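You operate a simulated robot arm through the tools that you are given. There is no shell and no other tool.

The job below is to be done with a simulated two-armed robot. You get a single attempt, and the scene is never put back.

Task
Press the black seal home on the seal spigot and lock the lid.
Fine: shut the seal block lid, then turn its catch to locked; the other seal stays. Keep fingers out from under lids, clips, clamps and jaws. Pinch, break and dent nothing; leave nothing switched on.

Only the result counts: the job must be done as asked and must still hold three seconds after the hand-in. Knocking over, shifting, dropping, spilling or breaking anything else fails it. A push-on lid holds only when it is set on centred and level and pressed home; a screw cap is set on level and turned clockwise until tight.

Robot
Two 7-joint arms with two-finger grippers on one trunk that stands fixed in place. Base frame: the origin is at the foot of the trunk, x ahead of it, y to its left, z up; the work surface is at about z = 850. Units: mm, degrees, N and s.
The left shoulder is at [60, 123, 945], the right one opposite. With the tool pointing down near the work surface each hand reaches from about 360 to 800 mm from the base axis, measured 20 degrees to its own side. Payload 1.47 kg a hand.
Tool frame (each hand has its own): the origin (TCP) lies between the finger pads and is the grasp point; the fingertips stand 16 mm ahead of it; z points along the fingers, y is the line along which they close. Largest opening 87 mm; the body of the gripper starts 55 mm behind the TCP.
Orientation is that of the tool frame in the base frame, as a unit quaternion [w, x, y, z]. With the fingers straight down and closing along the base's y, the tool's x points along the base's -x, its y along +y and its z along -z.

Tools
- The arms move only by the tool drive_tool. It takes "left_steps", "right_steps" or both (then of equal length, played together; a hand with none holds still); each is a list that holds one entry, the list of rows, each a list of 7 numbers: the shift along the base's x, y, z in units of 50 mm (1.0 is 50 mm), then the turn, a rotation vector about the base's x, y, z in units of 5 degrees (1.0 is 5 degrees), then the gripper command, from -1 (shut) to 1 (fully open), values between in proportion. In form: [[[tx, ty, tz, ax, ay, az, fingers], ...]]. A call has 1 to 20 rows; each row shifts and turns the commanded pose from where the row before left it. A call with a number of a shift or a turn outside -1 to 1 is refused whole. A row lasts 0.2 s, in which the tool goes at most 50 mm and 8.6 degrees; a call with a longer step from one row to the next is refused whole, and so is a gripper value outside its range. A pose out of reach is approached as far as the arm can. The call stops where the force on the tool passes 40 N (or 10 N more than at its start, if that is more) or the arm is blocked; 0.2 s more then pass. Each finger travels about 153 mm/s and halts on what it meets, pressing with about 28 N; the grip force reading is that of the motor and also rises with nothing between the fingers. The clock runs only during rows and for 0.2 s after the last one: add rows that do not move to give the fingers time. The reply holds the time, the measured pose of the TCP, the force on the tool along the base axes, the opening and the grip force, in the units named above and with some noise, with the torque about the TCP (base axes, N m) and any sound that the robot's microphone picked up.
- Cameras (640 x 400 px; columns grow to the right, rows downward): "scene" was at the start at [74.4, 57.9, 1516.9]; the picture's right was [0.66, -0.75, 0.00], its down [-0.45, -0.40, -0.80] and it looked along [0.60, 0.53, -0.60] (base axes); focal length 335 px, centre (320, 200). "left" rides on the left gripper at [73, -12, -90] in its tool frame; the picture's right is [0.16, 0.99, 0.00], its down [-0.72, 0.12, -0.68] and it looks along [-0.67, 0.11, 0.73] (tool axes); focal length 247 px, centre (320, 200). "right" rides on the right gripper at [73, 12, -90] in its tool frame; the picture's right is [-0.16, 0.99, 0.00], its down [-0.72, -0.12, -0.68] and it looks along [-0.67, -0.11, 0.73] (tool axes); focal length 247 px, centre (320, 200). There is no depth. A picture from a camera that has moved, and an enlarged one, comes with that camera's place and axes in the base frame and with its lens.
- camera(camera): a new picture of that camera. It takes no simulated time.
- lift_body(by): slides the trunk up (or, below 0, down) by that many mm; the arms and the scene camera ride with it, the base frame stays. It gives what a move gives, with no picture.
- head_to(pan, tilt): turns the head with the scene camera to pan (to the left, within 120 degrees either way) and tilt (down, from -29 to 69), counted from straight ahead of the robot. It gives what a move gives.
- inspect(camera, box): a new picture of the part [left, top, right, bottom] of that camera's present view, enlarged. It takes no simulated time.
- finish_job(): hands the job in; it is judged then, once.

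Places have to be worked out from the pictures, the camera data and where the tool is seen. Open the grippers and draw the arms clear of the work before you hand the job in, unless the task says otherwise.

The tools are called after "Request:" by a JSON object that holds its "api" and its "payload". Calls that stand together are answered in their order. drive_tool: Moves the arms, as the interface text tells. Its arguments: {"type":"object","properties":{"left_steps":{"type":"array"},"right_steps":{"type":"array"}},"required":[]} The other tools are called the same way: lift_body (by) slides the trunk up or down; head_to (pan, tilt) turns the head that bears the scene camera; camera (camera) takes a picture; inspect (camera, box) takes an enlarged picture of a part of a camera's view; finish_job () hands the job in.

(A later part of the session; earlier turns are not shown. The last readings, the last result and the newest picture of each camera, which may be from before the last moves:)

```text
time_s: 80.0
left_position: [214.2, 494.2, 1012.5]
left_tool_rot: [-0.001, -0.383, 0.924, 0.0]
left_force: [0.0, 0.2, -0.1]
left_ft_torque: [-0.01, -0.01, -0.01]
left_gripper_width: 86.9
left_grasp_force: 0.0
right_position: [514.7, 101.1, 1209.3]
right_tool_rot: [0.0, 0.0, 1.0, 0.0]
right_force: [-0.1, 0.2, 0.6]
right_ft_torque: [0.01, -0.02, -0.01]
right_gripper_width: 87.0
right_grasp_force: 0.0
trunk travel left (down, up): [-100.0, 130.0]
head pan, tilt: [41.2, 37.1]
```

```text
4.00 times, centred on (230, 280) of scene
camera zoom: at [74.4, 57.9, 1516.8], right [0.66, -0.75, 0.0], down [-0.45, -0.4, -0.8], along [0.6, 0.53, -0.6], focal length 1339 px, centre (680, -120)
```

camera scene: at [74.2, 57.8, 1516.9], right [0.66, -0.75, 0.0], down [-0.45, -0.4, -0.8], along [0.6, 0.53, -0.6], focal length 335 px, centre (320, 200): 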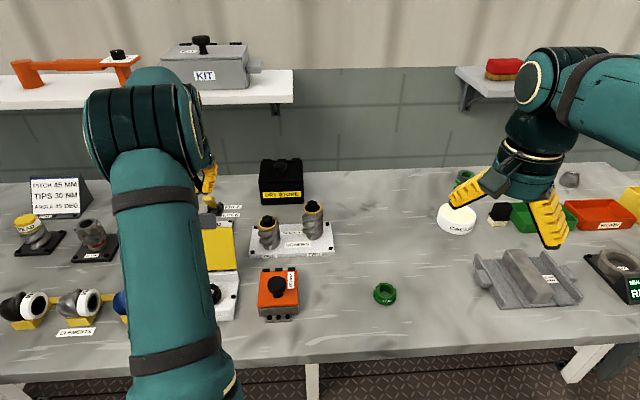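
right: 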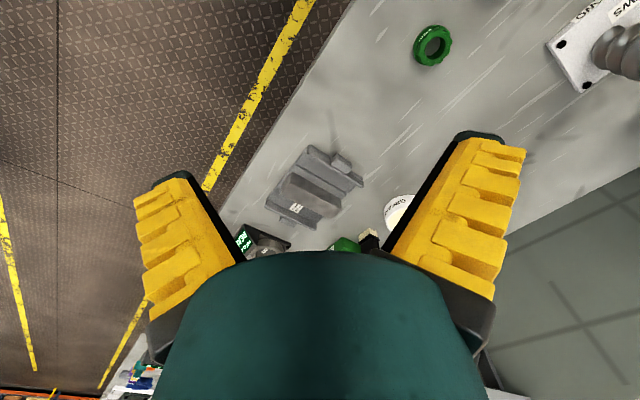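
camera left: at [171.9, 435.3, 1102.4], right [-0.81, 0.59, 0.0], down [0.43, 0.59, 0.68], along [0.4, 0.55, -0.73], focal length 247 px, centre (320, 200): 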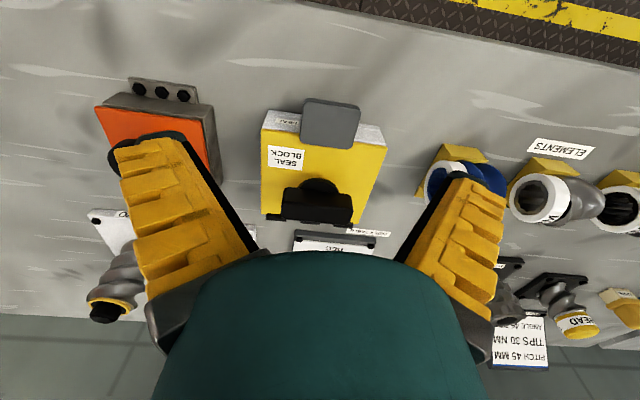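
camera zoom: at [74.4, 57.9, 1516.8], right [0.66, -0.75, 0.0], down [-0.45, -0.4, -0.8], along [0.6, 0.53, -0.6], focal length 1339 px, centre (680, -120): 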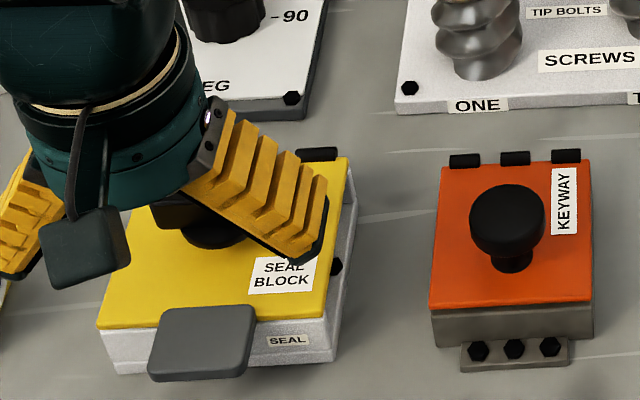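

The lid is shut. On it is a black round knob with a bar lying parallel to the hinge, which must be the turn catch, and no marking is visible yet. I'll move closer for a better view.

Request:
{"api": "drive_tool", "payload": {"left_steps": [[[0.3, 0.3, 0, 0, 0, 0, 1], [0.3, 0.3, 0, 0, 0, 0, 1], [0.2, 0.2, 0, 0, 0, 0, 1], [0, 0, 0, 0, 0, 0, 1]]]}}

Request:
{"api": "camera", "payload": {"camera": "left"}}

Request:
{"api": "inspect", "payload": {"camera": "left", "box": [240, 40, 400, 180]}}

Request:
{"api": "inspect", "payload": {"camera": "scene", "box": [170, 230, 290, 330]}}

```text
time_s: 81.0
left_position: [256.5, 535.5, 1012.7]
left_tool_rot: [-0.001, -0.384, 0.923, -0.001]
left_force: [0.7, -0.4, 0.0]
left_ft_torque: [0.03, -0.02, 0.0]
left_gripper_width: 87.0
left_grasp_force: 0.0
right_position: [514.9, 101.1, 1209.2]
right_tool_rot: [0.0, 0.0, 1.0, 0.0]
right_force: [-0.7, 0.9, -0.3]
right_ft_torque: [-0.01, 0.03, -0.05]
right_gripper_width: 86.9
right_grasp_force: 0.1
trunk travel left (down, up): [-100.0, 130.0]
head pan, tilt: [41.2, 37.1]
```

```text
taken
camera left: at [213.4, 477.1, 1102.6], right [-0.81, 0.59, 0.0], down [0.43, 0.59, 0.68], along [0.4, 0.55, -0.73], focal length 247 px, centre (320, 200)
```

left: 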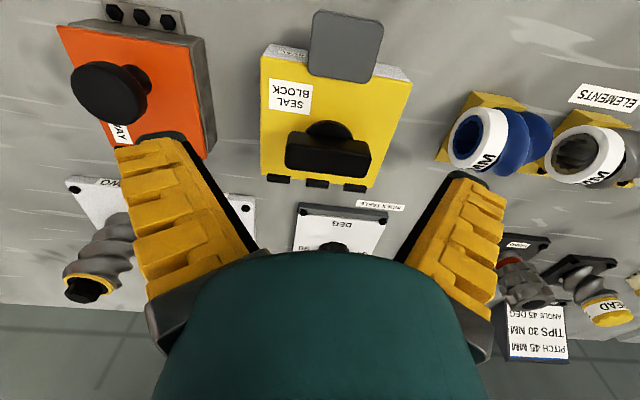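

```text
2.86 times, centred on (320, 110) of left
camera zoom: at [213.4, 477.1, 1102.6], right [-0.81, 0.59, 0.0], down [0.43, 0.59, 0.68], along [0.4, 0.55, -0.73], focal length 706 px, centre (320, 457)
```

zoom: 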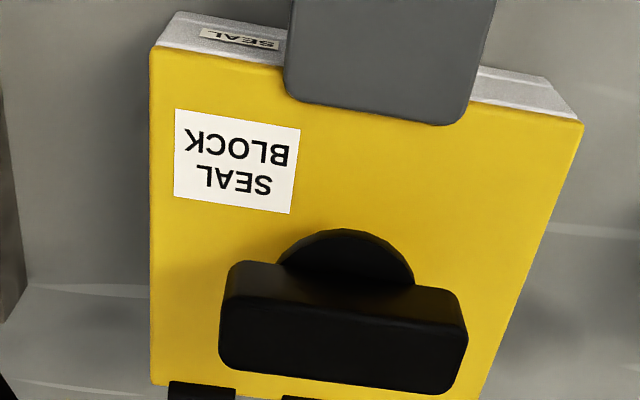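

```text
4.00 times, centred on (230, 280) of scene
camera zoom: at [74.2, 57.7, 1516.9], right [0.66, -0.75, 0.0], down [-0.45, -0.4, -0.8], along [0.6, 0.53, -0.6], focal length 1339 px, centre (680, -120)
```

zoom: 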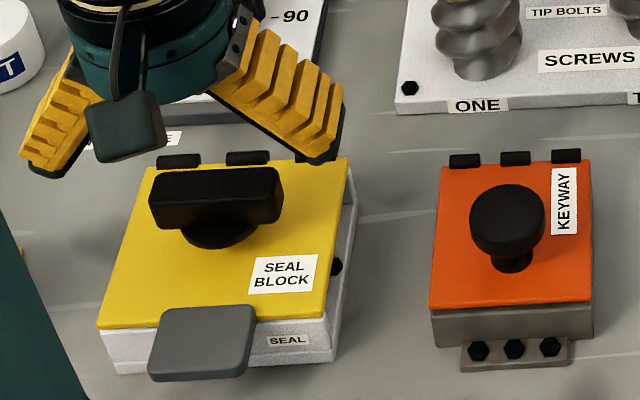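

Now the catch is clear: a bar about 66 × 20 mm on a round base, along the hinge, with its top at z≈940 and its axis near (272, 570). I'll position the open hand above it, with the fingers over the bar's two ends, and check alignment.

Request:
{"api": "drive_tool", "payload": {"left_steps": [[[0.15, 0.35, 0, 0, 0, 0, 1], [0.16, 0.34, -0.3, 0, 0, 0, 1], [0, 0, -0.4, 0, 0, 0, 1], [0, 0, 0, 0, 0, 0, 1]]]}}

Request:
{"api": "camera", "payload": {"camera": "left"}}

Request:
{"api": "inspect", "payload": {"camera": "scene", "box": [170, 230, 290, 330]}}

```text
time_s: 82.0
left_position: [272.3, 570.8, 978.3]
left_tool_rot: [0.0, -0.383, 0.924, 0.0]
left_force: [0.9, 0.4, 1.0]
left_ft_torque: [-0.02, 0.03, -0.02]
left_gripper_width: 87.1
left_grasp_force: 0.0
right_position: [514.5, 100.4, 1208.5]
right_tool_rot: [0.0, -0.001, 1.0, 0.0]
right_force: [0.2, -0.1, 0.4]
right_ft_torque: [0.03, 0.02, -0.02]
right_gripper_width: 87.0
right_grasp_force: 0.2
trunk travel left (down, up): [-100.0, 130.0]
head pan, tilt: [41.2, 37.1]
```

```text
taken
camera left: at [229.2, 511.1, 1067.5], right [-0.81, 0.59, 0.0], down [0.43, 0.59, 0.68], along [0.4, 0.55, -0.73], focal length 247 px, centre (320, 200)
```

left: 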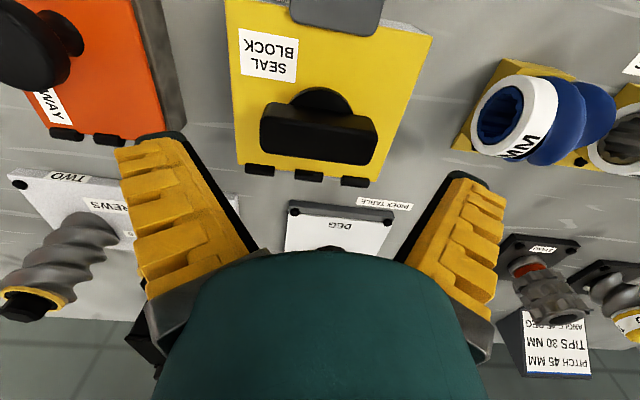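

```text
4.00 times, centred on (230, 280) of scene
camera zoom: at [74.4, 57.9, 1516.9], right [0.66, -0.75, 0.0], down [-0.45, -0.4, -0.8], along [0.6, 0.53, -0.6], focal length 1339 px, centre (680, -120)
```

zoom: 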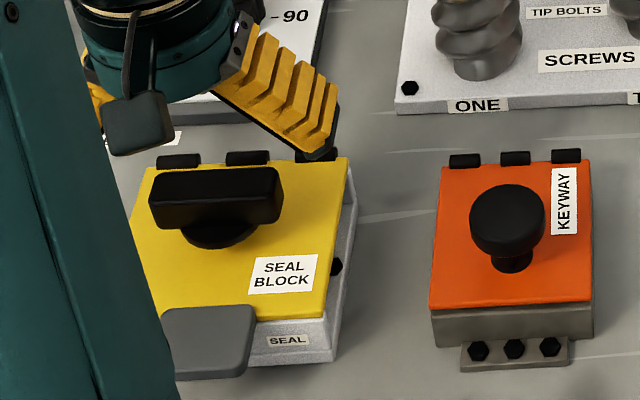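

The hand is centred over the bar, with about 10 mm of clearance at each end. I'll descend to TCP z≈933 so the pads face the bar's ends without touching the lid.

Request:
{"api": "drive_tool", "payload": {"left_steps": [[[-0.01, -0.02, -0.35, 0, 0, 0, 1], [0, 0, -0.3, 0, 0, 0, 1], [0, 0, -0.2, 0, 0, 0, 1], [0, 0, -0.05, 0, 0, 0, 1], [0, 0, 0, 0, 0, 0, 1]]]}}

Request:
{"api": "inspect", "payload": {"camera": "left", "box": [200, 60, 440, 260]}}

Request:
{"api": "inspect", "payload": {"camera": "scene", "box": [170, 230, 290, 330]}}

```text
time_s: 83.2
left_position: [270.2, 569.2, 933.5]
left_tool_rot: [-0.001, -0.383, 0.924, 0.0]
left_force: [0.2, 0.2, 0.5]
left_ft_torque: [-0.03, -0.04, -0.01]
left_gripper_width: 86.9
left_grasp_force: 0.0
right_position: [514.6, 101.5, 1209.2]
right_tool_rot: [-0.001, 0.0, 1.0, 0.0]
right_force: [0.9, -0.7, 0.4]
right_ft_torque: [-0.01, 0.01, -0.02]
right_gripper_width: 87.1
right_grasp_force: 0.1
trunk travel left (down, up): [-100.0, 130.0]
head pan, tilt: [41.2, 37.1]
```

```text
2.00 times, centred on (320, 160) of left
camera zoom: at [228.4, 510.0, 1022.6], right [-0.81, 0.59, 0.0], down [0.43, 0.59, 0.68], along [0.4, 0.55, -0.73], focal length 494 px, centre (320, 280)
```

zoom: 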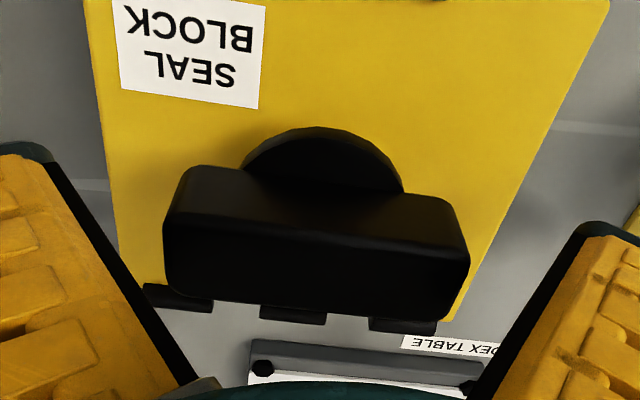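

```text
4.00 times, centred on (230, 280) of scene
camera zoom: at [74.5, 58.0, 1516.8], right [0.66, -0.75, 0.0], down [-0.45, -0.4, -0.8], along [0.6, 0.53, -0.6], focal length 1339 px, centre (680, -120)
```

zoom: 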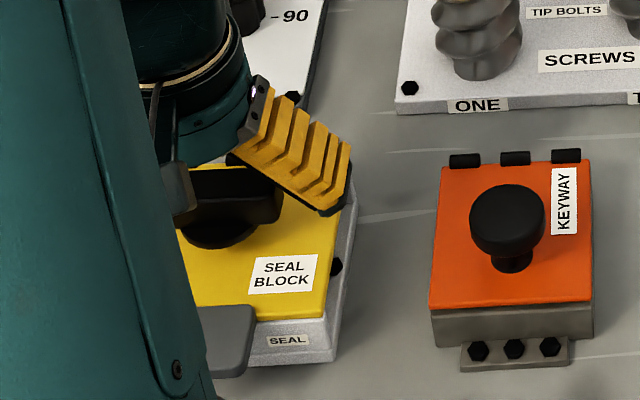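

The fingers flank the bar's ends with the pads at its height. I'll close on the ends and check the grip.

Request:
{"api": "drive_tool", "payload": {"left_steps": [[[0, 0, 0, 0, 0, 0, 0.7], [0, 0, 0, 0, 0, 0, 0.4], [0, 0, 0, 0, 0, 0, 0.1], [0, 0, 0, 0, 0, 0, 0.1]]]}}

Request:
{"api": "inspect", "payload": {"camera": "left", "box": [200, 60, 440, 260]}}

```text
time_s: 84.2
left_position: [271.6, 568.7, 932.3]
left_tool_rot: [-0.001, -0.383, 0.924, -0.001]
left_force: [2.4, -3.6, -14.5]
left_ft_torque: [-0.37, 0.4, -0.03]
left_gripper_width: 68.7
left_grasp_force: 29.8
right_position: [515.3, 101.4, 1206.8]
right_tool_rot: [0.0, 0.0, 1.0, 0.0]
right_force: [0.5, 0.8, 0.8]
right_ft_torque: [-0.02, -0.01, 0.03]
right_gripper_width: 86.9
right_grasp_force: 0.0
trunk travel left (down, up): [-100.0, 130.0]
head pan, tilt: [41.2, 37.1]
```

```text
2.00 times, centred on (320, 160) of left
camera zoom: at [229.1, 509.9, 1021.8], right [-0.81, 0.59, 0.0], down [0.43, 0.6, 0.68], along [0.4, 0.55, -0.74], focal length 494 px, centre (320, 280)
```

zoom: 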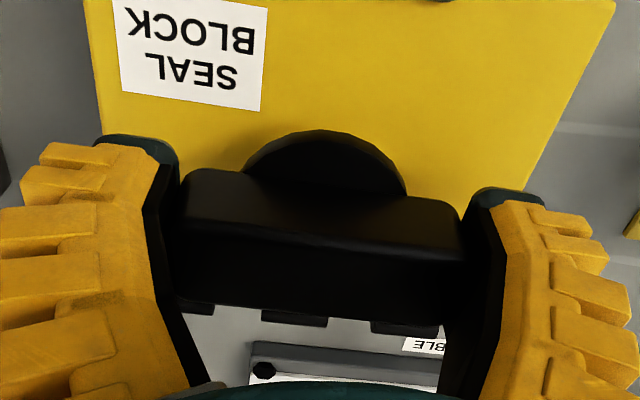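

The bar is held (68.7 mm), with about 14 N of vertical pull from the closing. I'll ease down 1 mm and try a gentle 10° clockwise turn, to feel whether the catch moves that way.

Request:
{"api": "drive_tool", "payload": {"left_steps": [[[0, 0, -0.02, 0, 0, 0, 0.1], [0, 0, 0, 0, 0, -0.5, 0.1], [0, 0, 0, 0, 0, -0.5, 0.1], [0, 0, 0, 0, 0, -0.5, 0.1], [0, 0, 0, 0, 0, -0.5, 0.1], [0, 0, 0, 0, 0, 0, 0.1]]]}}

Request:
{"api": "inspect", "payload": {"camera": "left", "box": [200, 60, 440, 260]}}

Request:
{"api": "inspect", "payload": {"camera": "scene", "box": [170, 230, 290, 330]}}

```text
time_s: 85.6
left_position: [268.5, 568.4, 932.8]
left_tool_rot: [-0.001, -0.302, 0.953, 0.001]
left_force: [-9.6, -7.0, 5.8]
left_ft_torque: [-0.07, -0.15, 0.42]
left_gripper_width: 69.8
left_grasp_force: 30.0
right_position: [513.3, 100.5, 1209.6]
right_tool_rot: [0.0, 0.0, 1.0, 0.0]
right_force: [0.9, -0.1, 0.0]
right_ft_torque: [0.02, 0.01, 0.01]
right_gripper_width: 87.1
right_grasp_force: 0.1
trunk travel left (down, up): [-100.0, 130.0]
head pan, tilt: [41.2, 37.1]
```

```text
2.00 times, centred on (320, 160) of left
camera zoom: at [217.0, 517.6, 1021.9], right [-0.7, 0.72, 0.0], down [0.53, 0.51, 0.68], along [0.49, 0.47, -0.73], focal length 494 px, centre (320, 280)
```

zoom: 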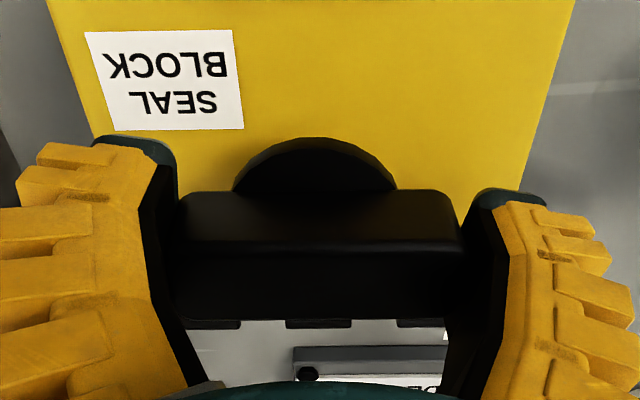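

```text
4.00 times, centred on (230, 280) of scene
camera zoom: at [73.0, 56.6, 1517.0], right [0.66, -0.75, 0.0], down [-0.45, -0.4, -0.8], along [0.6, 0.53, -0.6], focal length 1339 px, centre (680, -120)
```

zoom: 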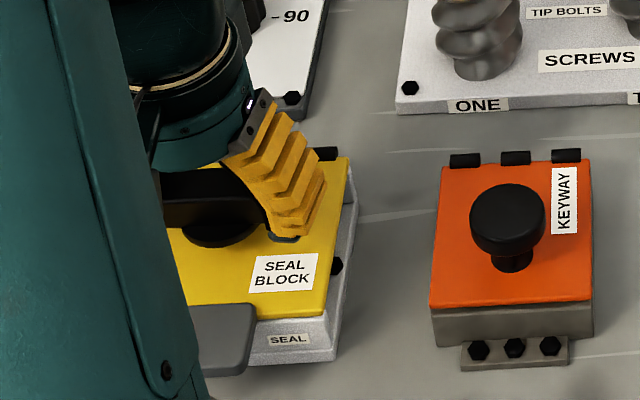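

The bar stayed parallel to the hinge while the hand turned, with a resisting torque of about 0.42 N·m, so clockwise seems blocked. I'll turn back and try the same amount counter-clockwise.

Request:
{"api": "drive_tool", "payload": {"left_steps": [[[0, 0, 0, 0, 0, 0.5, 0.1], [0, 0, 0, 0, 0, 0.5, 0.1], [0, 0, 0, 0, 0, 0.5, 0.1], [0, 0, 0, 0, 0, 0.5, 0.1], [0, 0, 0, 0, 0, 0, 0.1]]]}}

Request:
{"api": "drive_tool", "payload": {"left_steps": [[[0, 0, 0, 0, 0, 0.5, 0.1], [0, 0, 0, 0, 0, 0.5, 0.1], [0, 0, 0, 0, 0, 0.5, 0.1], [0, 0, 0, 0, 0, 0.5, 0.1], [0, 0, 0, 0, 0, 0, 0.1]]]}}

Request:
{"api": "inspect", "payload": {"camera": "left", "box": [200, 60, 440, 260]}}

Request:
{"api": "inspect", "payload": {"camera": "scene", "box": [170, 230, 290, 330]}}

```text
time_s: 86.8
left_position: [269.2, 568.2, 931.7]
left_tool_rot: [-0.001, -0.384, 0.924, -0.001]
left_force: [-11.9, -11.5, 2.7]
left_ft_torque: [-0.12, 0.26, 0.01]
left_gripper_width: 70.1
left_grasp_force: 30.0
right_position: [513.2, 100.1, 1209.2]
right_tool_rot: [0.001, 0.0, 1.0, 0.001]
right_force: [-0.4, -0.7, -0.1]
right_ft_torque: [0.0, 0.0, 0.03]
right_gripper_width: 86.9
right_grasp_force: 0.1
trunk travel left (down, up): [-100.0, 130.0]
head pan, tilt: [41.2, 37.1]
```

```text
time_s: 88.0
left_position: [270.0, 568.8, 932.4]
left_tool_rot: [-0.001, -0.462, 0.887, -0.001]
left_force: [-8.8, -15.3, -0.3]
left_ft_torque: [-0.24, 0.45, -0.01]
left_gripper_width: 69.8
left_grasp_force: 30.3
right_position: [515.1, 98.7, 1209.1]
right_tool_rot: [0.0, 0.0, 1.0, 0.001]
right_force: [0.8, 0.2, -0.9]
right_ft_torque: [0.02, 0.03, -0.01]
right_gripper_width: 87.1
right_grasp_force: 0.1
trunk travel left (down, up): [-100.0, 130.0]
head pan, tilt: [41.2, 37.1]
```

```text
2.00 times, centred on (320, 160) of left
camera zoom: at [238.3, 501.9, 1022.0], right [-0.9, 0.44, 0.0], down [0.32, 0.66, 0.68], along [0.3, 0.61, -0.73], focal length 494 px, centre (320, 280)
```

zoom: 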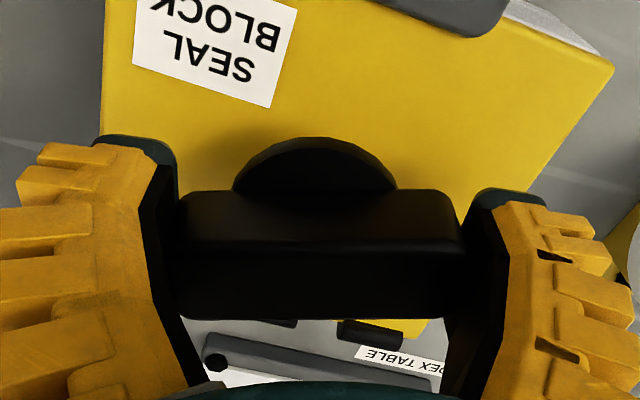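

```text
4.00 times, centred on (230, 280) of scene
camera zoom: at [73.5, 56.1, 1517.0], right [0.66, -0.75, 0.0], down [-0.45, -0.4, -0.8], along [0.6, 0.53, -0.6], focal length 1339 px, centre (680, -120)
```

zoom: 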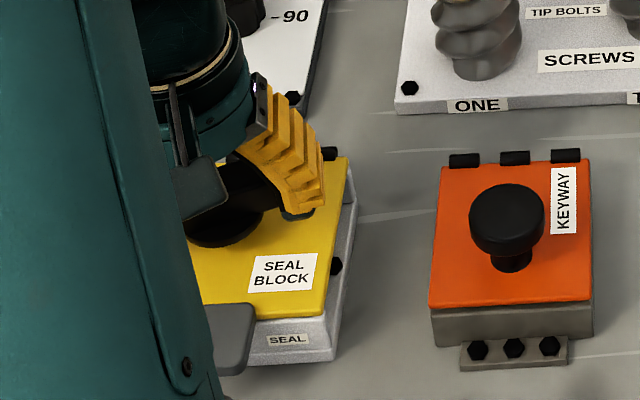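

The bar followed the hand counter-clockwise with almost no torque, about 20° so far, while clockwise hit a stop. So locking is counter-clockwise. To get the full turn within a comfortable wrist range, I'll let go, rise, turn the hand back and re-grip across the bar's thickness.

Request:
{"api": "drive_tool", "payload": {"left_steps": [[[-0.01, -0.02, 0, 0, 0, 0, 0.5], [0, 0, 0, 0, 0, 0, 1], [0, 0, 0, 0, 0, 0, 1], [0, 0, 0.4, 0, 0, 0, 1], [0, 0, 0.6, 0, 0, 0, 1], [0, 0, 0.3, 0, 0, 0, 1], [0, 0, 0, 0, 0, 0, 1]]]}}

Request:
{"api": "camera", "payload": {"camera": "left"}}

Request:
{"api": "inspect", "payload": {"camera": "scene", "box": [170, 230, 290, 330]}}

```text
time_s: 89.6
left_position: [270.3, 569.0, 995.9]
left_tool_rot: [-0.001, -0.463, 0.886, -0.001]
left_force: [-0.3, 0.3, -0.9]
left_ft_torque: [0.03, 0.0, 0.02]
left_gripper_width: 87.1
left_grasp_force: 0.0
right_position: [515.0, 101.4, 1208.7]
right_tool_rot: [0.0, 0.001, 1.0, 0.0]
right_force: [0.3, 0.4, 0.1]
right_ft_torque: [0.02, -0.02, 0.02]
right_gripper_width: 87.1
right_grasp_force: 0.1
trunk travel left (down, up): [-100.0, 130.0]
head pan, tilt: [41.2, 37.1]
```

```text
taken
camera left: at [238.6, 503.1, 1086.2], right [-0.9, 0.44, 0.0], down [0.32, 0.66, 0.68], along [0.29, 0.61, -0.73], focal length 247 px, centre (320, 200)
```

left: 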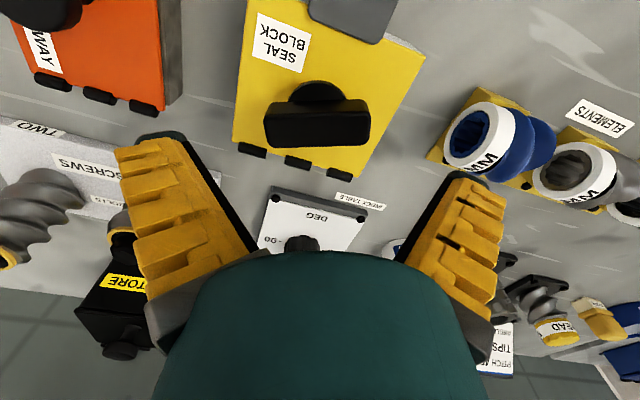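

```text
4.00 times, centred on (230, 280) of scene
camera zoom: at [74.5, 58.0, 1516.8], right [0.66, -0.75, 0.0], down [-0.45, -0.4, -0.8], along [0.6, 0.53, -0.6], focal length 1339 px, centre (680, -120)
```

zoom: 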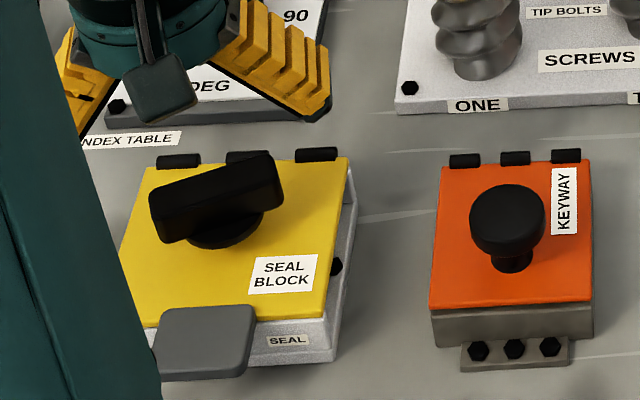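

The bar is clearly turned about 20° now. I'll yaw the hand to −25° so the fingers straddle the bar's thickness, staying at this height.

Request:
{"api": "drive_tool", "payload": {"left_steps": [[[0.002, 0.001, 0, 0, 0, -1, 1], [0.002, 0.001, 0, 0, 0, -1, 1], [0.002, 0.001, 0, 0, 0, -1, 1], [0.002, 0.001, 0, 0, 0, -1, 1], [0.002, 0.001, 0, 0, 0, -1, 1], [0.002, 0.001, 0, 0, 0, -1, 1], [0.002, 0.001, 0, 0, 0, -1, 1], [0.002, 0.001, 0, 0, 0, -1, 1], [0.002, 0.001, 0, 0, 0, -1, 1], [0.002, 0.001, 0, 0, 0, -1, 1], [0.002, 0.001, 0, 0, 0, -1, 1], [0.002, 0.001, 0, 0, 0, -1, 1], [0.002, 0.001, 0, 0, 0, -1, 1], [0.002, 0.001, 0, 0, 0, -1, 1], [0.002, 0.001, 0, 0, 0, -1, 1], [0.002, 0.001, 0, 0, 0, -1, 1], [0, 0, 0, 0, 0, 0, 1]]]}}

Request:
{"api": "camera", "payload": {"camera": "left"}}

Request:
{"api": "inspect", "payload": {"camera": "scene", "box": [170, 230, 290, 330]}}

```text
time_s: 93.2
left_position: [271.7, 569.3, 997.2]
left_tool_rot: [-0.001, 0.216, 0.976, 0.0]
left_force: [-0.1, 0.4, -0.1]
left_ft_torque: [-0.01, 0.0, -0.02]
left_gripper_width: 86.8
left_grasp_force: 0.0
right_position: [514.5, 100.7, 1209.3]
right_tool_rot: [0.0, 0.001, 1.0, 0.0]
right_force: [-0.1, 0.0, 0.3]
right_ft_torque: [-0.01, -0.03, 0.01]
right_gripper_width: 87.0
right_grasp_force: 0.0
trunk travel left (down, up): [-100.0, 130.0]
head pan, tilt: [41.2, 37.1]
```

```text
taken
camera left: at [200.4, 590.6, 1085.9], right [0.27, 0.96, 0.0], down [0.71, -0.2, 0.68], along [0.65, -0.19, -0.73], focal length 247 px, centre (320, 200)
```

left: 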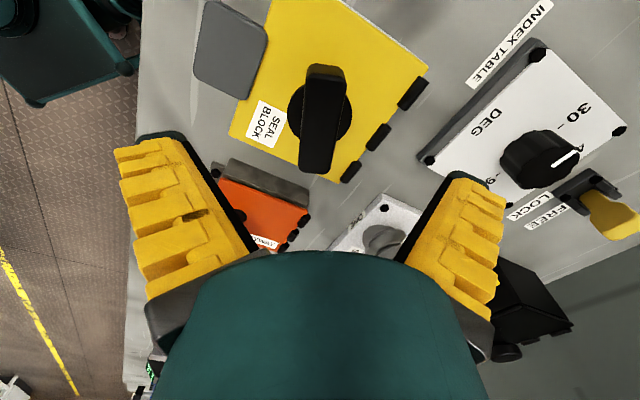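

```text
4.00 times, centred on (230, 280) of scene
camera zoom: at [74.4, 57.9, 1516.8], right [0.66, -0.75, 0.0], down [-0.45, -0.4, -0.8], along [0.6, 0.53, -0.6], focal length 1339 px, centre (680, -120)
```

zoom: 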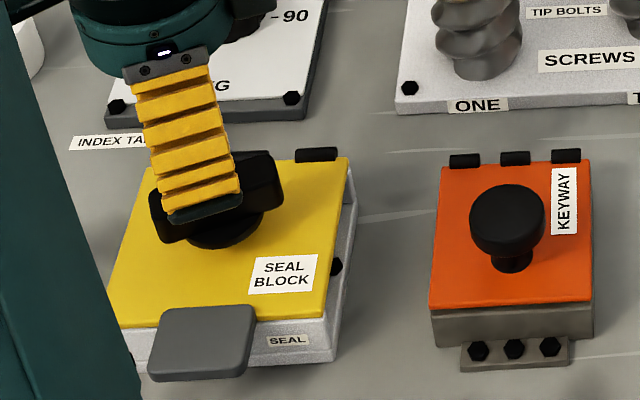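

The bar lies cleanly between the open fingers, about 1.5 mm toward the right finger. I'll shift slightly and descend to TCP z≈938, keeping the tips above the knob's round base.

Request:
{"api": "drive_tool", "payload": {"left_steps": [[[0.006, 0.028, -0.35, 0, 0, 0, 1], [0, 0, -0.35, 0, 0, 0, 1], [0, 0, -0.3, 0, 0, 0, 0.6], [0, 0, -0.15, 0, 0, 0, 0.3], [0, 0, -0.03, 0, 0, 0, 0.3], [0, 0, 0, 0, 0, 0, 0.3]]]}}

Request:
{"api": "inspect", "payload": {"camera": "left", "box": [200, 60, 440, 260]}}

Request:
{"api": "inspect", "payload": {"camera": "scene", "box": [170, 230, 290, 330]}}

```text
time_s: 94.6
left_position: [272.9, 572.3, 937.7]
left_tool_rot: [-0.001, 0.215, 0.977, 0.0]
left_force: [0.4, 0.1, 0.5]
left_ft_torque: [0.01, 0.0, -0.02]
left_gripper_width: 61.7
left_grasp_force: 3.3
right_position: [516.2, 100.7, 1209.1]
right_tool_rot: [0.0, 0.0, 1.0, 0.0]
right_force: [0.3, 0.3, -0.3]
right_ft_torque: [-0.01, -0.01, -0.03]
right_gripper_width: 87.1
right_grasp_force: 0.0
trunk travel left (down, up): [-100.0, 130.0]
head pan, tilt: [41.2, 37.1]
```

```text
2.00 times, centred on (320, 160) of left
camera zoom: at [202.0, 591.7, 1026.4], right [0.27, 0.96, 0.0], down [0.71, -0.2, 0.68], along [0.65, -0.18, -0.73], focal length 494 px, centre (320, 280)
```

zoom: 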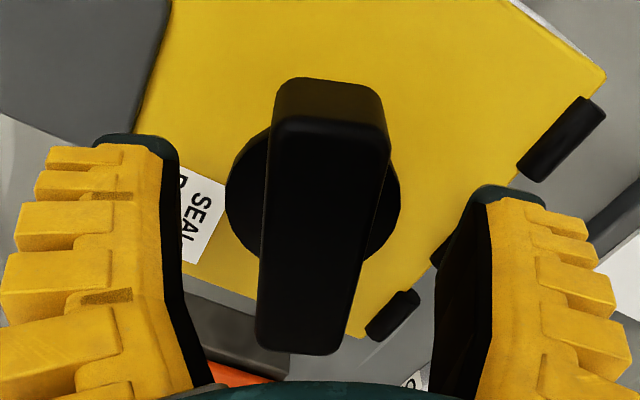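

```text
4.00 times, centred on (230, 280) of scene
camera zoom: at [74.4, 57.8, 1516.9], right [0.66, -0.75, 0.0], down [-0.45, -0.4, -0.8], along [0.6, 0.53, -0.6], focal length 1339 px, centre (680, -120)
```

zoom: 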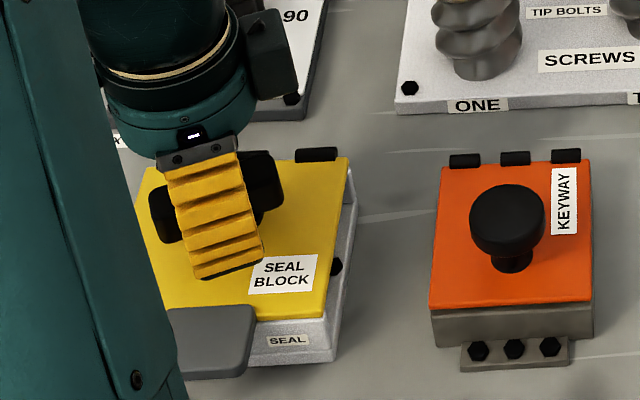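

The bar is centred between the fingers. I'll close on its sides.

Request:
{"api": "drive_tool", "payload": {"left_steps": [[[0, 0, 0, 0, 0, 0, 0], [0, 0, 0, 0, 0, 0, -0.4], [0, 0, 0, 0, 0, 0, -0.9], [0, 0, 0, 0, 0, 0, -0.9]]]}}

Request:
{"api": "inspect", "payload": {"camera": "left", "box": [200, 60, 440, 260]}}

```text
time_s: 95.6
left_position: [271.3, 569.4, 939.5]
left_tool_rot: [-0.001, 0.216, 0.976, 0.001]
left_force: [-4.9, -10.3, 9.7]
left_ft_torque: [-0.17, 0.02, 0.01]
left_gripper_width: 17.2
left_grasp_force: 29.9
right_position: [515.7, 98.8, 1209.1]
right_tool_rot: [0.0, 0.0, 1.0, 0.001]
right_force: [0.2, -0.4, 0.3]
right_ft_torque: [0.0, -0.04, -0.03]
right_gripper_width: 87.1
right_grasp_force: 0.1
trunk travel left (down, up): [-100.0, 130.0]
head pan, tilt: [41.2, 37.1]
```

```text
2.00 times, centred on (320, 160) of left
camera zoom: at [201.1, 590.1, 1027.7], right [0.27, 0.96, 0.0], down [0.71, -0.2, 0.68], along [0.65, -0.18, -0.73], focal length 494 px, centre (320, 280)
```

zoom: 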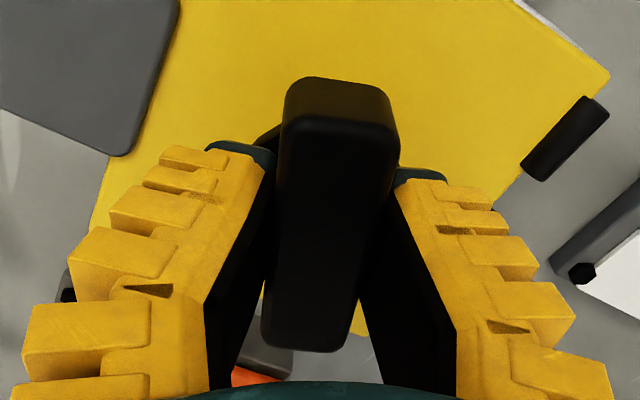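

Gripped at 17 mm. I'll relieve the small side and upward forces with a tiny shift, then turn counter-clockwise 20° and check.

Request:
{"api": "drive_tool", "payload": {"left_steps": [[[-0.007, -0.014, 0.012, 0, 0, 0, -0.9], [0, 0, 0, 0, 0, 0.8, -0.9], [0, 0, 0, 0, 0, 0.8, -0.9], [0, 0, 0, 0, 0, 0.8, -0.9], [0, 0, 0, 0, 0, 0.8, -0.9], [0, 0, 0, 0, 0, 0.8, -0.9], [0, 0, 0, 0, 0, 0, -0.9]]]}}

Request:
{"api": "inspect", "payload": {"camera": "left", "box": [200, 60, 440, 260]}}

Request:
{"api": "inspect", "payload": {"camera": "scene", "box": [170, 230, 290, 330]}}

```text
time_s: 97.2
left_position: [271.5, 569.5, 937.9]
left_tool_rot: [-0.001, 0.044, 0.999, 0.001]
left_force: [-1.7, -8.1, 5.2]
left_ft_torque: [-0.13, -0.01, 0.03]
left_gripper_width: 14.7
left_grasp_force: 30.2
right_position: [514.2, 99.8, 1209.3]
right_tool_rot: [0.0, 0.0, 1.0, 0.0]
right_force: [0.7, -0.5, 0.4]
right_ft_torque: [-0.02, 0.01, -0.01]
right_gripper_width: 87.2
right_grasp_force: 0.0
trunk travel left (down, up): [-100.0, 130.0]
head pan, tilt: [41.2, 37.1]
```

```text
2.00 times, centred on (320, 160) of left
camera zoom: at [198.5, 564.4, 1028.3], right [-0.07, 1.0, 0.0], down [0.73, 0.05, 0.68], along [0.68, 0.05, -0.73], focal length 494 px, centre (320, 280)
```

zoom: 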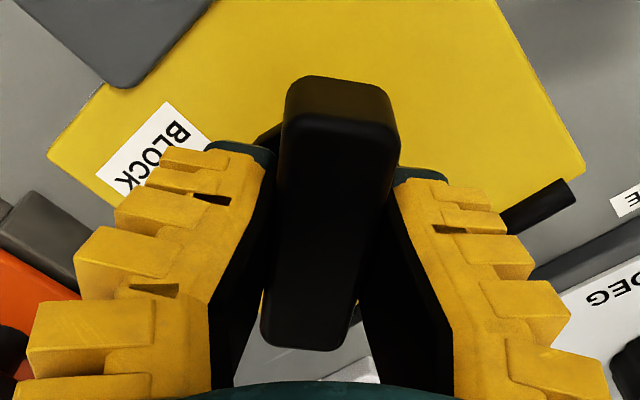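

```text
4.00 times, centred on (230, 280) of scene
camera zoom: at [74.0, 56.6, 1516.9], right [0.66, -0.75, 0.0], down [-0.45, -0.4, -0.8], along [0.6, 0.53, -0.6], focal length 1339 px, centre (680, -120)
```

zoom: 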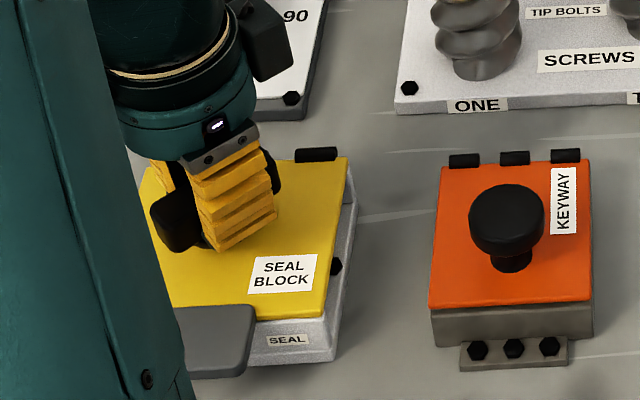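

The bar turns with the hand and the torque is near zero; it is now about 40° round. I'll continue counter-clockwise another 35°.

Request:
{"api": "drive_tool", "payload": {"left_steps": [[[0, -0.01, 0.004, 0, 0, 0.7, -0.9], [0, 0, 0, 0, 0, 0.7, -0.9], [0, 0, 0, 0, 0, 0.7, -0.9], [0, 0, 0, 0, 0, 0.7, -0.9], [0, 0, 0, 0, 0, 0.7, -0.9], [0, 0, 0, 0, 0, 0.7, -0.9], [0, 0, 0, 0, 0, 0.7, -0.9], [0, 0, 0, 0, 0, 0.7, -0.9], [0, 0, 0, 0, 0, 0.7, -0.9], [0, 0, 0, 0, 0, 0.7, -0.9], [0, 0, 0, 0, 0, 0, -0.9]]]}}

Request:
{"api": "inspect", "payload": {"camera": "left", "box": [200, 60, 440, 260]}}

Request:
{"api": "inspect", "payload": {"camera": "scene", "box": [170, 230, 290, 330]}}

```text
time_s: 99.6
left_position: [271.1, 569.6, 940.2]
left_tool_rot: [-0.001, -0.26, 0.966, -0.001]
left_force: [-1.2, -9.9, -3.7]
left_ft_torque: [-0.07, -0.02, 0.0]
left_gripper_width: 13.0
left_grasp_force: 29.9
right_position: [515.2, 99.6, 1209.2]
right_tool_rot: [0.0, 0.0, 1.0, 0.001]
right_force: [0.2, -1.2, -0.1]
right_ft_torque: [0.01, 0.02, -0.03]
right_gripper_width: 86.9
right_grasp_force: 0.1
trunk travel left (down, up): [-100.0, 130.0]
head pan, tilt: [41.2, 37.1]
```

```text
2.00 times, centred on (320, 160) of left
camera zoom: at [215.1, 523.1, 1029.0], right [-0.63, 0.77, 0.0], down [0.57, 0.46, 0.68], along [0.53, 0.43, -0.73], focal length 494 px, centre (320, 280)
```

zoom: 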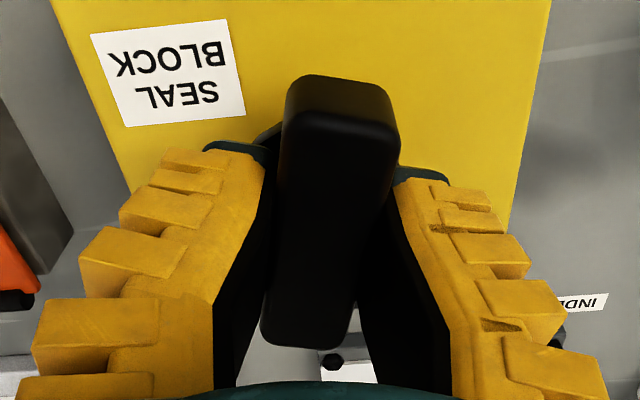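

```text
4.00 times, centred on (230, 280) of scene
camera zoom: at [74.5, 57.0, 1516.9], right [0.66, -0.75, 0.0], down [-0.45, -0.4, -0.8], along [0.6, 0.53, -0.6], focal length 1339 px, centre (680, -120)
```

zoom: 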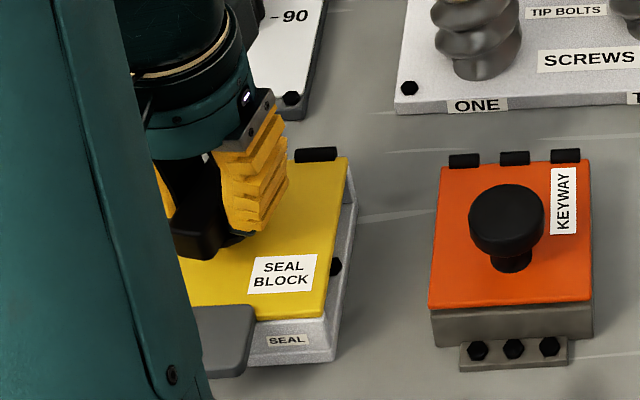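

The bar is at about 75°. I'll continue in 3° rows toward 90°, watching for the end stop.

Request:
{"api": "drive_tool", "payload": {"left_steps": [[[0, -0.008, -0.02, 0, 0, 0.6, -0.9], [0, 0, 0, 0, 0, 0.6, -0.9], [0, 0, 0, 0, 0, 0.6, -0.9], [0, 0, 0, 0, 0, 0.6, -0.9], [0, 0, 0, 0, 0, 0.6, -0.9], [0, 0, 0, 0, 0, 0, -0.9]]]}}

Request:
{"api": "inspect", "payload": {"camera": "left", "box": [200, 60, 440, 260]}}

Request:
{"api": "inspect", "payload": {"camera": "scene", "box": [170, 230, 290, 330]}}

```text
time_s: 101.0
left_position: [270.5, 568.6, 938.0]
left_tool_rot: [0.001, -0.383, 0.924, 0.002]
left_force: [-0.1, -3.5, 8.0]
left_ft_torque: [0.14, -0.22, -0.03]
left_gripper_width: 16.0
left_grasp_force: 30.2
right_position: [514.8, 100.1, 1209.3]
right_tool_rot: [0.0, 0.001, 1.0, -0.001]
right_force: [-0.2, -0.4, 1.4]
right_ft_torque: [0.0, 0.03, -0.02]
right_gripper_width: 87.0
right_grasp_force: 0.0
trunk travel left (down, up): [-100.0, 130.0]
head pan, tilt: [41.2, 37.1]
```

```text
2.00 times, centred on (320, 160) of left
camera zoom: at [229.0, 509.5, 1027.8], right [-0.81, 0.58, 0.0], down [0.43, 0.59, 0.68], along [0.4, 0.55, -0.73], focal length 494 px, centre (320, 280)
```

zoom: 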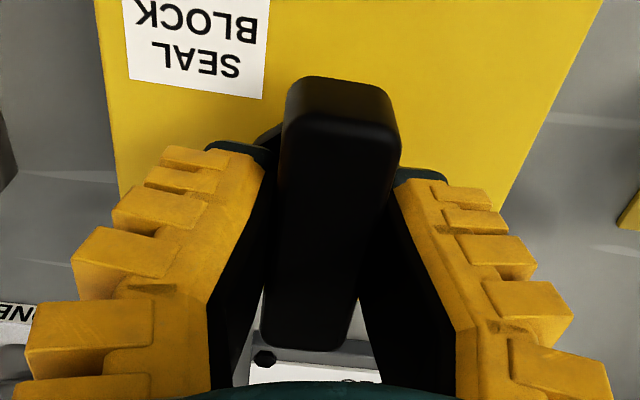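

```text
4.00 times, centred on (230, 280) of scene
camera zoom: at [74.0, 56.8, 1516.9], right [0.66, -0.75, 0.0], down [-0.45, -0.4, -0.8], along [0.6, 0.53, -0.6], focal length 1339 px, centre (680, -120)
```

zoom: 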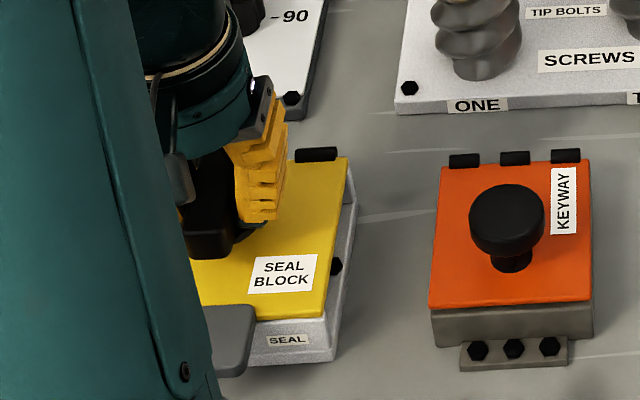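

The bar is at about 90° and no stop is felt yet. I'll try another 9° gently to find the end stop.

Request:
{"api": "drive_tool", "payload": {"left_steps": [[[0, 0, 0.01, 0, 0, 0.6, -0.9], [0, 0, 0, 0, 0, 0.6, -0.9], [0, 0, 0, 0, 0, 0.6, -0.9], [0, 0, 0, 0, 0, 0, -0.9]]]}}

Request:
{"api": "inspect", "payload": {"camera": "left", "box": [200, 60, 440, 260]}}

```text
time_s: 102.0
left_position: [272.6, 570.5, 937.5]
left_tool_rot: [0.0, -0.454, 0.891, 0.0]
left_force: [0.4, 0.6, 6.0]
left_ft_torque: [0.08, -0.06, -0.73]
left_gripper_width: 18.7
left_grasp_force: 29.7
right_position: [515.8, 100.2, 1208.9]
right_tool_rot: [0.001, 0.0, 1.0, 0.001]
right_force: [0.7, -0.3, -0.5]
right_ft_torque: [-0.01, 0.0, -0.01]
right_gripper_width: 86.8
right_grasp_force: 0.0
trunk travel left (down, up): [-100.0, 130.0]
head pan, tilt: [41.2, 37.1]
```

```text
2.00 times, centred on (320, 160) of left
camera zoom: at [239.3, 504.1, 1027.6], right [-0.89, 0.45, 0.0], down [0.33, 0.65, 0.68], along [0.31, 0.61, -0.73], focal length 494 px, centre (320, 280)
```

zoom: 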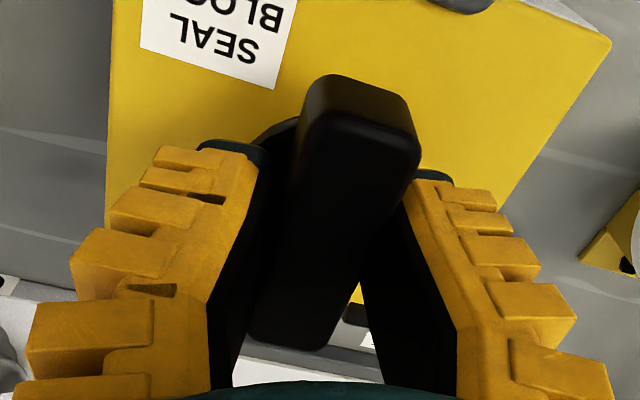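

Torque jumped to 0.73 N·m and the bar stayed while the hand slipped round it, so the catch is at its locked stop, a quarter turn. I'll open the fingers straight away and lift clear to check it.

Request:
{"api": "drive_tool", "payload": {"left_steps": [[[0, 0, 0, 0, 0, 0, -0.3], [0, 0, 0, 0, 0, 0, 0.3], [0, 0, 0, 0, 0, 0, 0.6], [0, 0, 0.3, 0, 0, 0, 0.6], [0, 0, 0.6, 0, 0, 0, 0.6], [0, 0, 0.6, 0, 0, 0, 0.6], [-0.3, -0.3, 0.4, 0, 0, 0, 1], [-0.3, -0.3, 0.2, 0, 0, 0, 1], [0, 0, 0, 0, 0, 0, 1]]]}}

Request:
{"api": "camera", "payload": {"camera": "left"}}

Request:
{"api": "inspect", "payload": {"camera": "scene", "box": [170, 230, 290, 330]}}

```text
time_s: 104.0
left_position: [242.2, 538.5, 1041.6]
left_tool_rot: [-0.001, -0.454, 0.891, 0.0]
left_force: [-0.8, -1.0, -0.8]
left_ft_torque: [-0.01, 0.05, -0.01]
left_gripper_width: 87.0
left_grasp_force: 0.2
right_position: [514.4, 101.7, 1208.1]
right_tool_rot: [0.0, 0.0, 1.0, 0.0]
right_force: [-1.2, -0.5, -0.4]
right_ft_torque: [-0.02, 0.02, 0.01]
right_gripper_width: 87.0
right_grasp_force: 0.1
trunk travel left (down, up): [-100.0, 130.0]
head pan, tilt: [41.2, 37.1]
```

```text
taken
camera left: at [209.7, 473.4, 1131.9], right [-0.89, 0.45, 0.0], down [0.33, 0.65, 0.68], along [0.31, 0.61, -0.73], focal length 247 px, centre (320, 200)
```

left: 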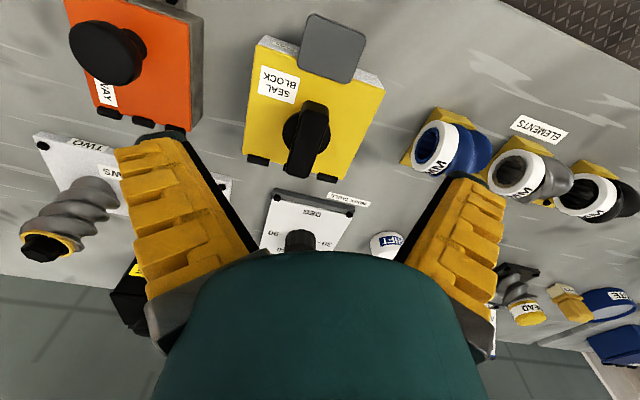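

```text
4.00 times, centred on (230, 280) of scene
camera zoom: at [74.6, 58.1, 1516.8], right [0.66, -0.75, 0.0], down [-0.45, -0.4, -0.8], along [0.6, 0.53, -0.6], focal length 1339 px, centre (680, -120)
```

zoom: 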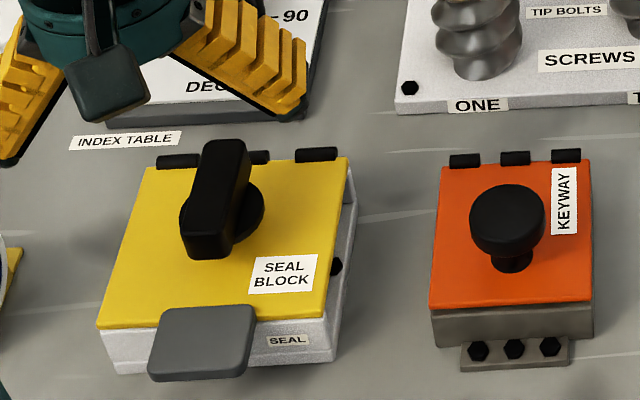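

The bar now stands square to the hinge at its stop and the lid looks shut. I'll enlarge the lid once more to confirm it lies flat.

Request:
{"api": "inspect", "payload": {"camera": "left", "box": [230, 10, 400, 190]}}

Request:
{"api": "inspect", "payload": {"camera": "scene", "box": [185, 260, 265, 330]}}

```text
2.22 times, centred on (315, 100) of left
camera zoom: at [209.7, 473.4, 1131.9], right [-0.89, 0.45, 0.0], down [0.33, 0.65, 0.68], along [0.31, 0.61, -0.73], focal length 549 px, centre (331, 422)
```

zoom: 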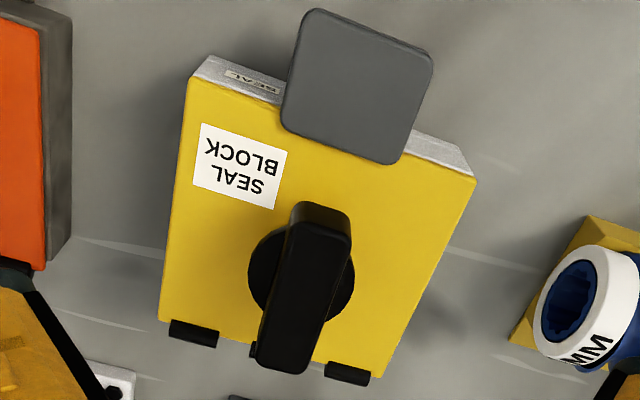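

```text
5.71 times, centred on (225, 295) of scene
camera zoom: at [74.6, 58.1, 1516.8], right [0.66, -0.75, 0.0], down [-0.45, -0.4, -0.8], along [0.6, 0.53, -0.6], focal length 1912 px, centre (863, -343)
```

zoom: 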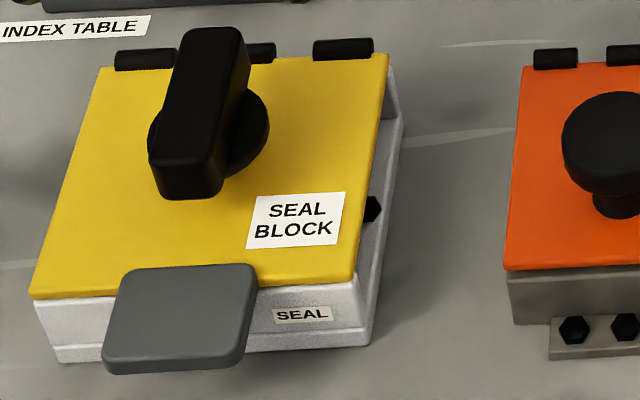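

Everything looks right: lid flat, catch a quarter turn round. As a last check I'll take a low look from the open left side under the lid at the seal, using the same safe pose as before.

Request:
{"api": "drive_tool", "payload": {"left_steps": [[[-0.053, 0.1185, 0.045, 0, 0, -1, 1], [-0.053, 0.1185, 0.045, 0, 0, -1, 1], [-0.053, 0.1185, 0.045, 0, 0, -1, 1], [-0.053, 0.1185, 0.045, 0, 0, -1, 1], [-0.053, 0.1185, 0.045, 0, 0, -1, 1], [-0.053, 0.1185, 0.045, 0, 0, -1, 1], [-0.053, 0.1185, 0.045, 0, 0, -1, 1], [-0.053, 0.1185, 0.045, 0, 0, -1, 1], [-0.053, 0.1185, 0.045, 0, 0, -1, 1], [-0.053, 0.1185, 0.045, 0, 0, -1, 1], [-0.053, 0.1185, 0.045, 0, 0, -1, 1], [-0.053, 0.1185, 0.045, 0, 0, -1, 1], [-0.053, 0.1185, 0.045, 0, 0, -1, 1], [-0.053, 0.1185, 0.045, 0, 0, -1, 1], [-0.053, 0.1185, 0.045, 0, 0, -1, 1], [-0.053, 0.1185, 0.045, 0, 0, -1, 1], [-0.053, 0.1185, 0.045, 0, 0, -1, 1], [-0.053, 0.1185, 0.045, 0, 0, -1, 1], [-0.053, 0.1185, 0.045, 0, 0, -1, 1], [-0.053, 0.1185, 0.045, 0, 0, -0.8, 1]]]}}

Request:
{"api": "drive_tool", "payload": {"left_steps": [[[0, 0, 0, -0.7071, -0.7071, 0, 1], [0, 0, 0, -0.7071, -0.7071, 0, 1], [0, 0, -0.3, -0.7071, -0.7071, 0, 1], [0, 0, -0.5, -0.7071, -0.7071, 0, 1], [0, 0, -0.5, -0.7071, -0.7071, 0, 1], [0, 0, -0.5, 0, 0, 0, 1], [0, 0, 0, 0, 0, 0, 1]]]}}

Request:
{"api": "camera", "payload": {"camera": "left"}}

```text
time_s: 108.2
left_position: [189.8, 658.3, 1086.8]
left_tool_rot: [0.0, 0.383, 0.924, 0.001]
left_force: [0.0, 0.6, 0.5]
left_ft_torque: [0.01, -0.02, 0.03]
left_gripper_width: 87.1
left_grasp_force: 0.0
right_position: [514.7, 101.2, 1208.7]
right_tool_rot: [0.0, 0.0, 1.0, 0.0]
right_force: [-0.6, -0.6, -0.6]
right_ft_torque: [-0.01, 0.0, -0.01]
right_gripper_width: 86.9
right_grasp_force: 0.1
trunk travel left (down, up): [-100.0, 130.0]
head pan, tilt: [41.2, 37.1]
```

```text
time_s: 109.8
left_position: [190.2, 656.2, 996.3]
left_tool_rot: [0.199, 0.372, 0.903, -0.082]
left_force: [-0.5, 0.4, 1.3]
left_ft_torque: [-0.02, 0.01, -0.01]
left_gripper_width: 86.7
left_grasp_force: 0.2
right_position: [514.9, 102.2, 1208.7]
right_tool_rot: [0.0, 0.0, 1.0, 0.0]
right_force: [-1.0, -0.1, 0.4]
right_ft_torque: [-0.01, 0.0, -0.03]
right_gripper_width: 87.0
right_grasp_force: 0.0
trunk travel left (down, up): [-100.0, 130.0]
head pan, tilt: [41.2, 37.1]
```

```text
taken
camera left: at [108.8, 721.8, 1046.9], right [0.6, 0.8, -0.07], down [0.34, -0.18, 0.92], along [0.73, -0.57, -0.38], focal length 247 px, centre (320, 200)
```

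left: 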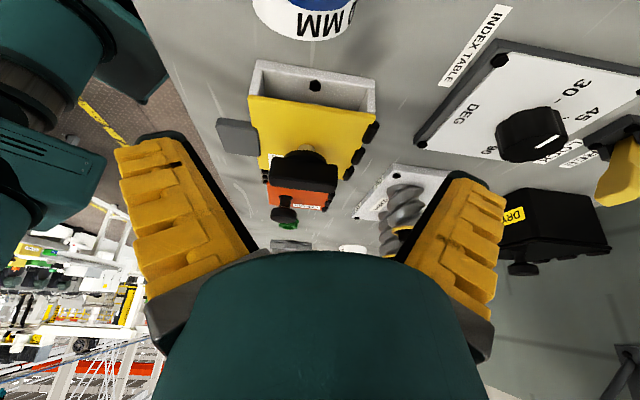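

Request:
{"api": "inspect", "payload": {"camera": "left", "box": [240, 50, 390, 140]}}

```text
4.27 times, centred on (315, 95) of left
camera zoom: at [108.8, 721.8, 1046.9], right [0.6, 0.8, -0.07], down [0.34, -0.18, 0.92], along [0.73, -0.57, -0.38], focal length 1054 px, centre (341, 648)
```

zoom: 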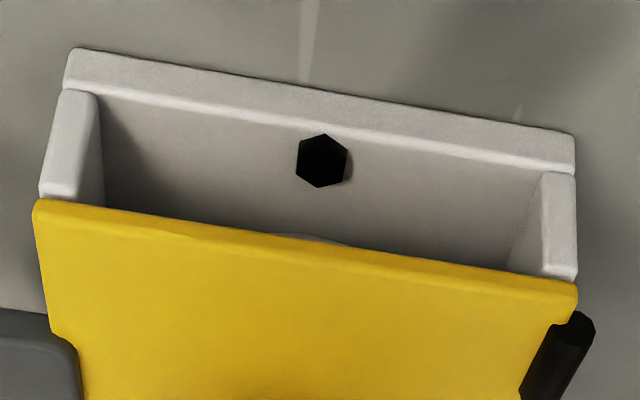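

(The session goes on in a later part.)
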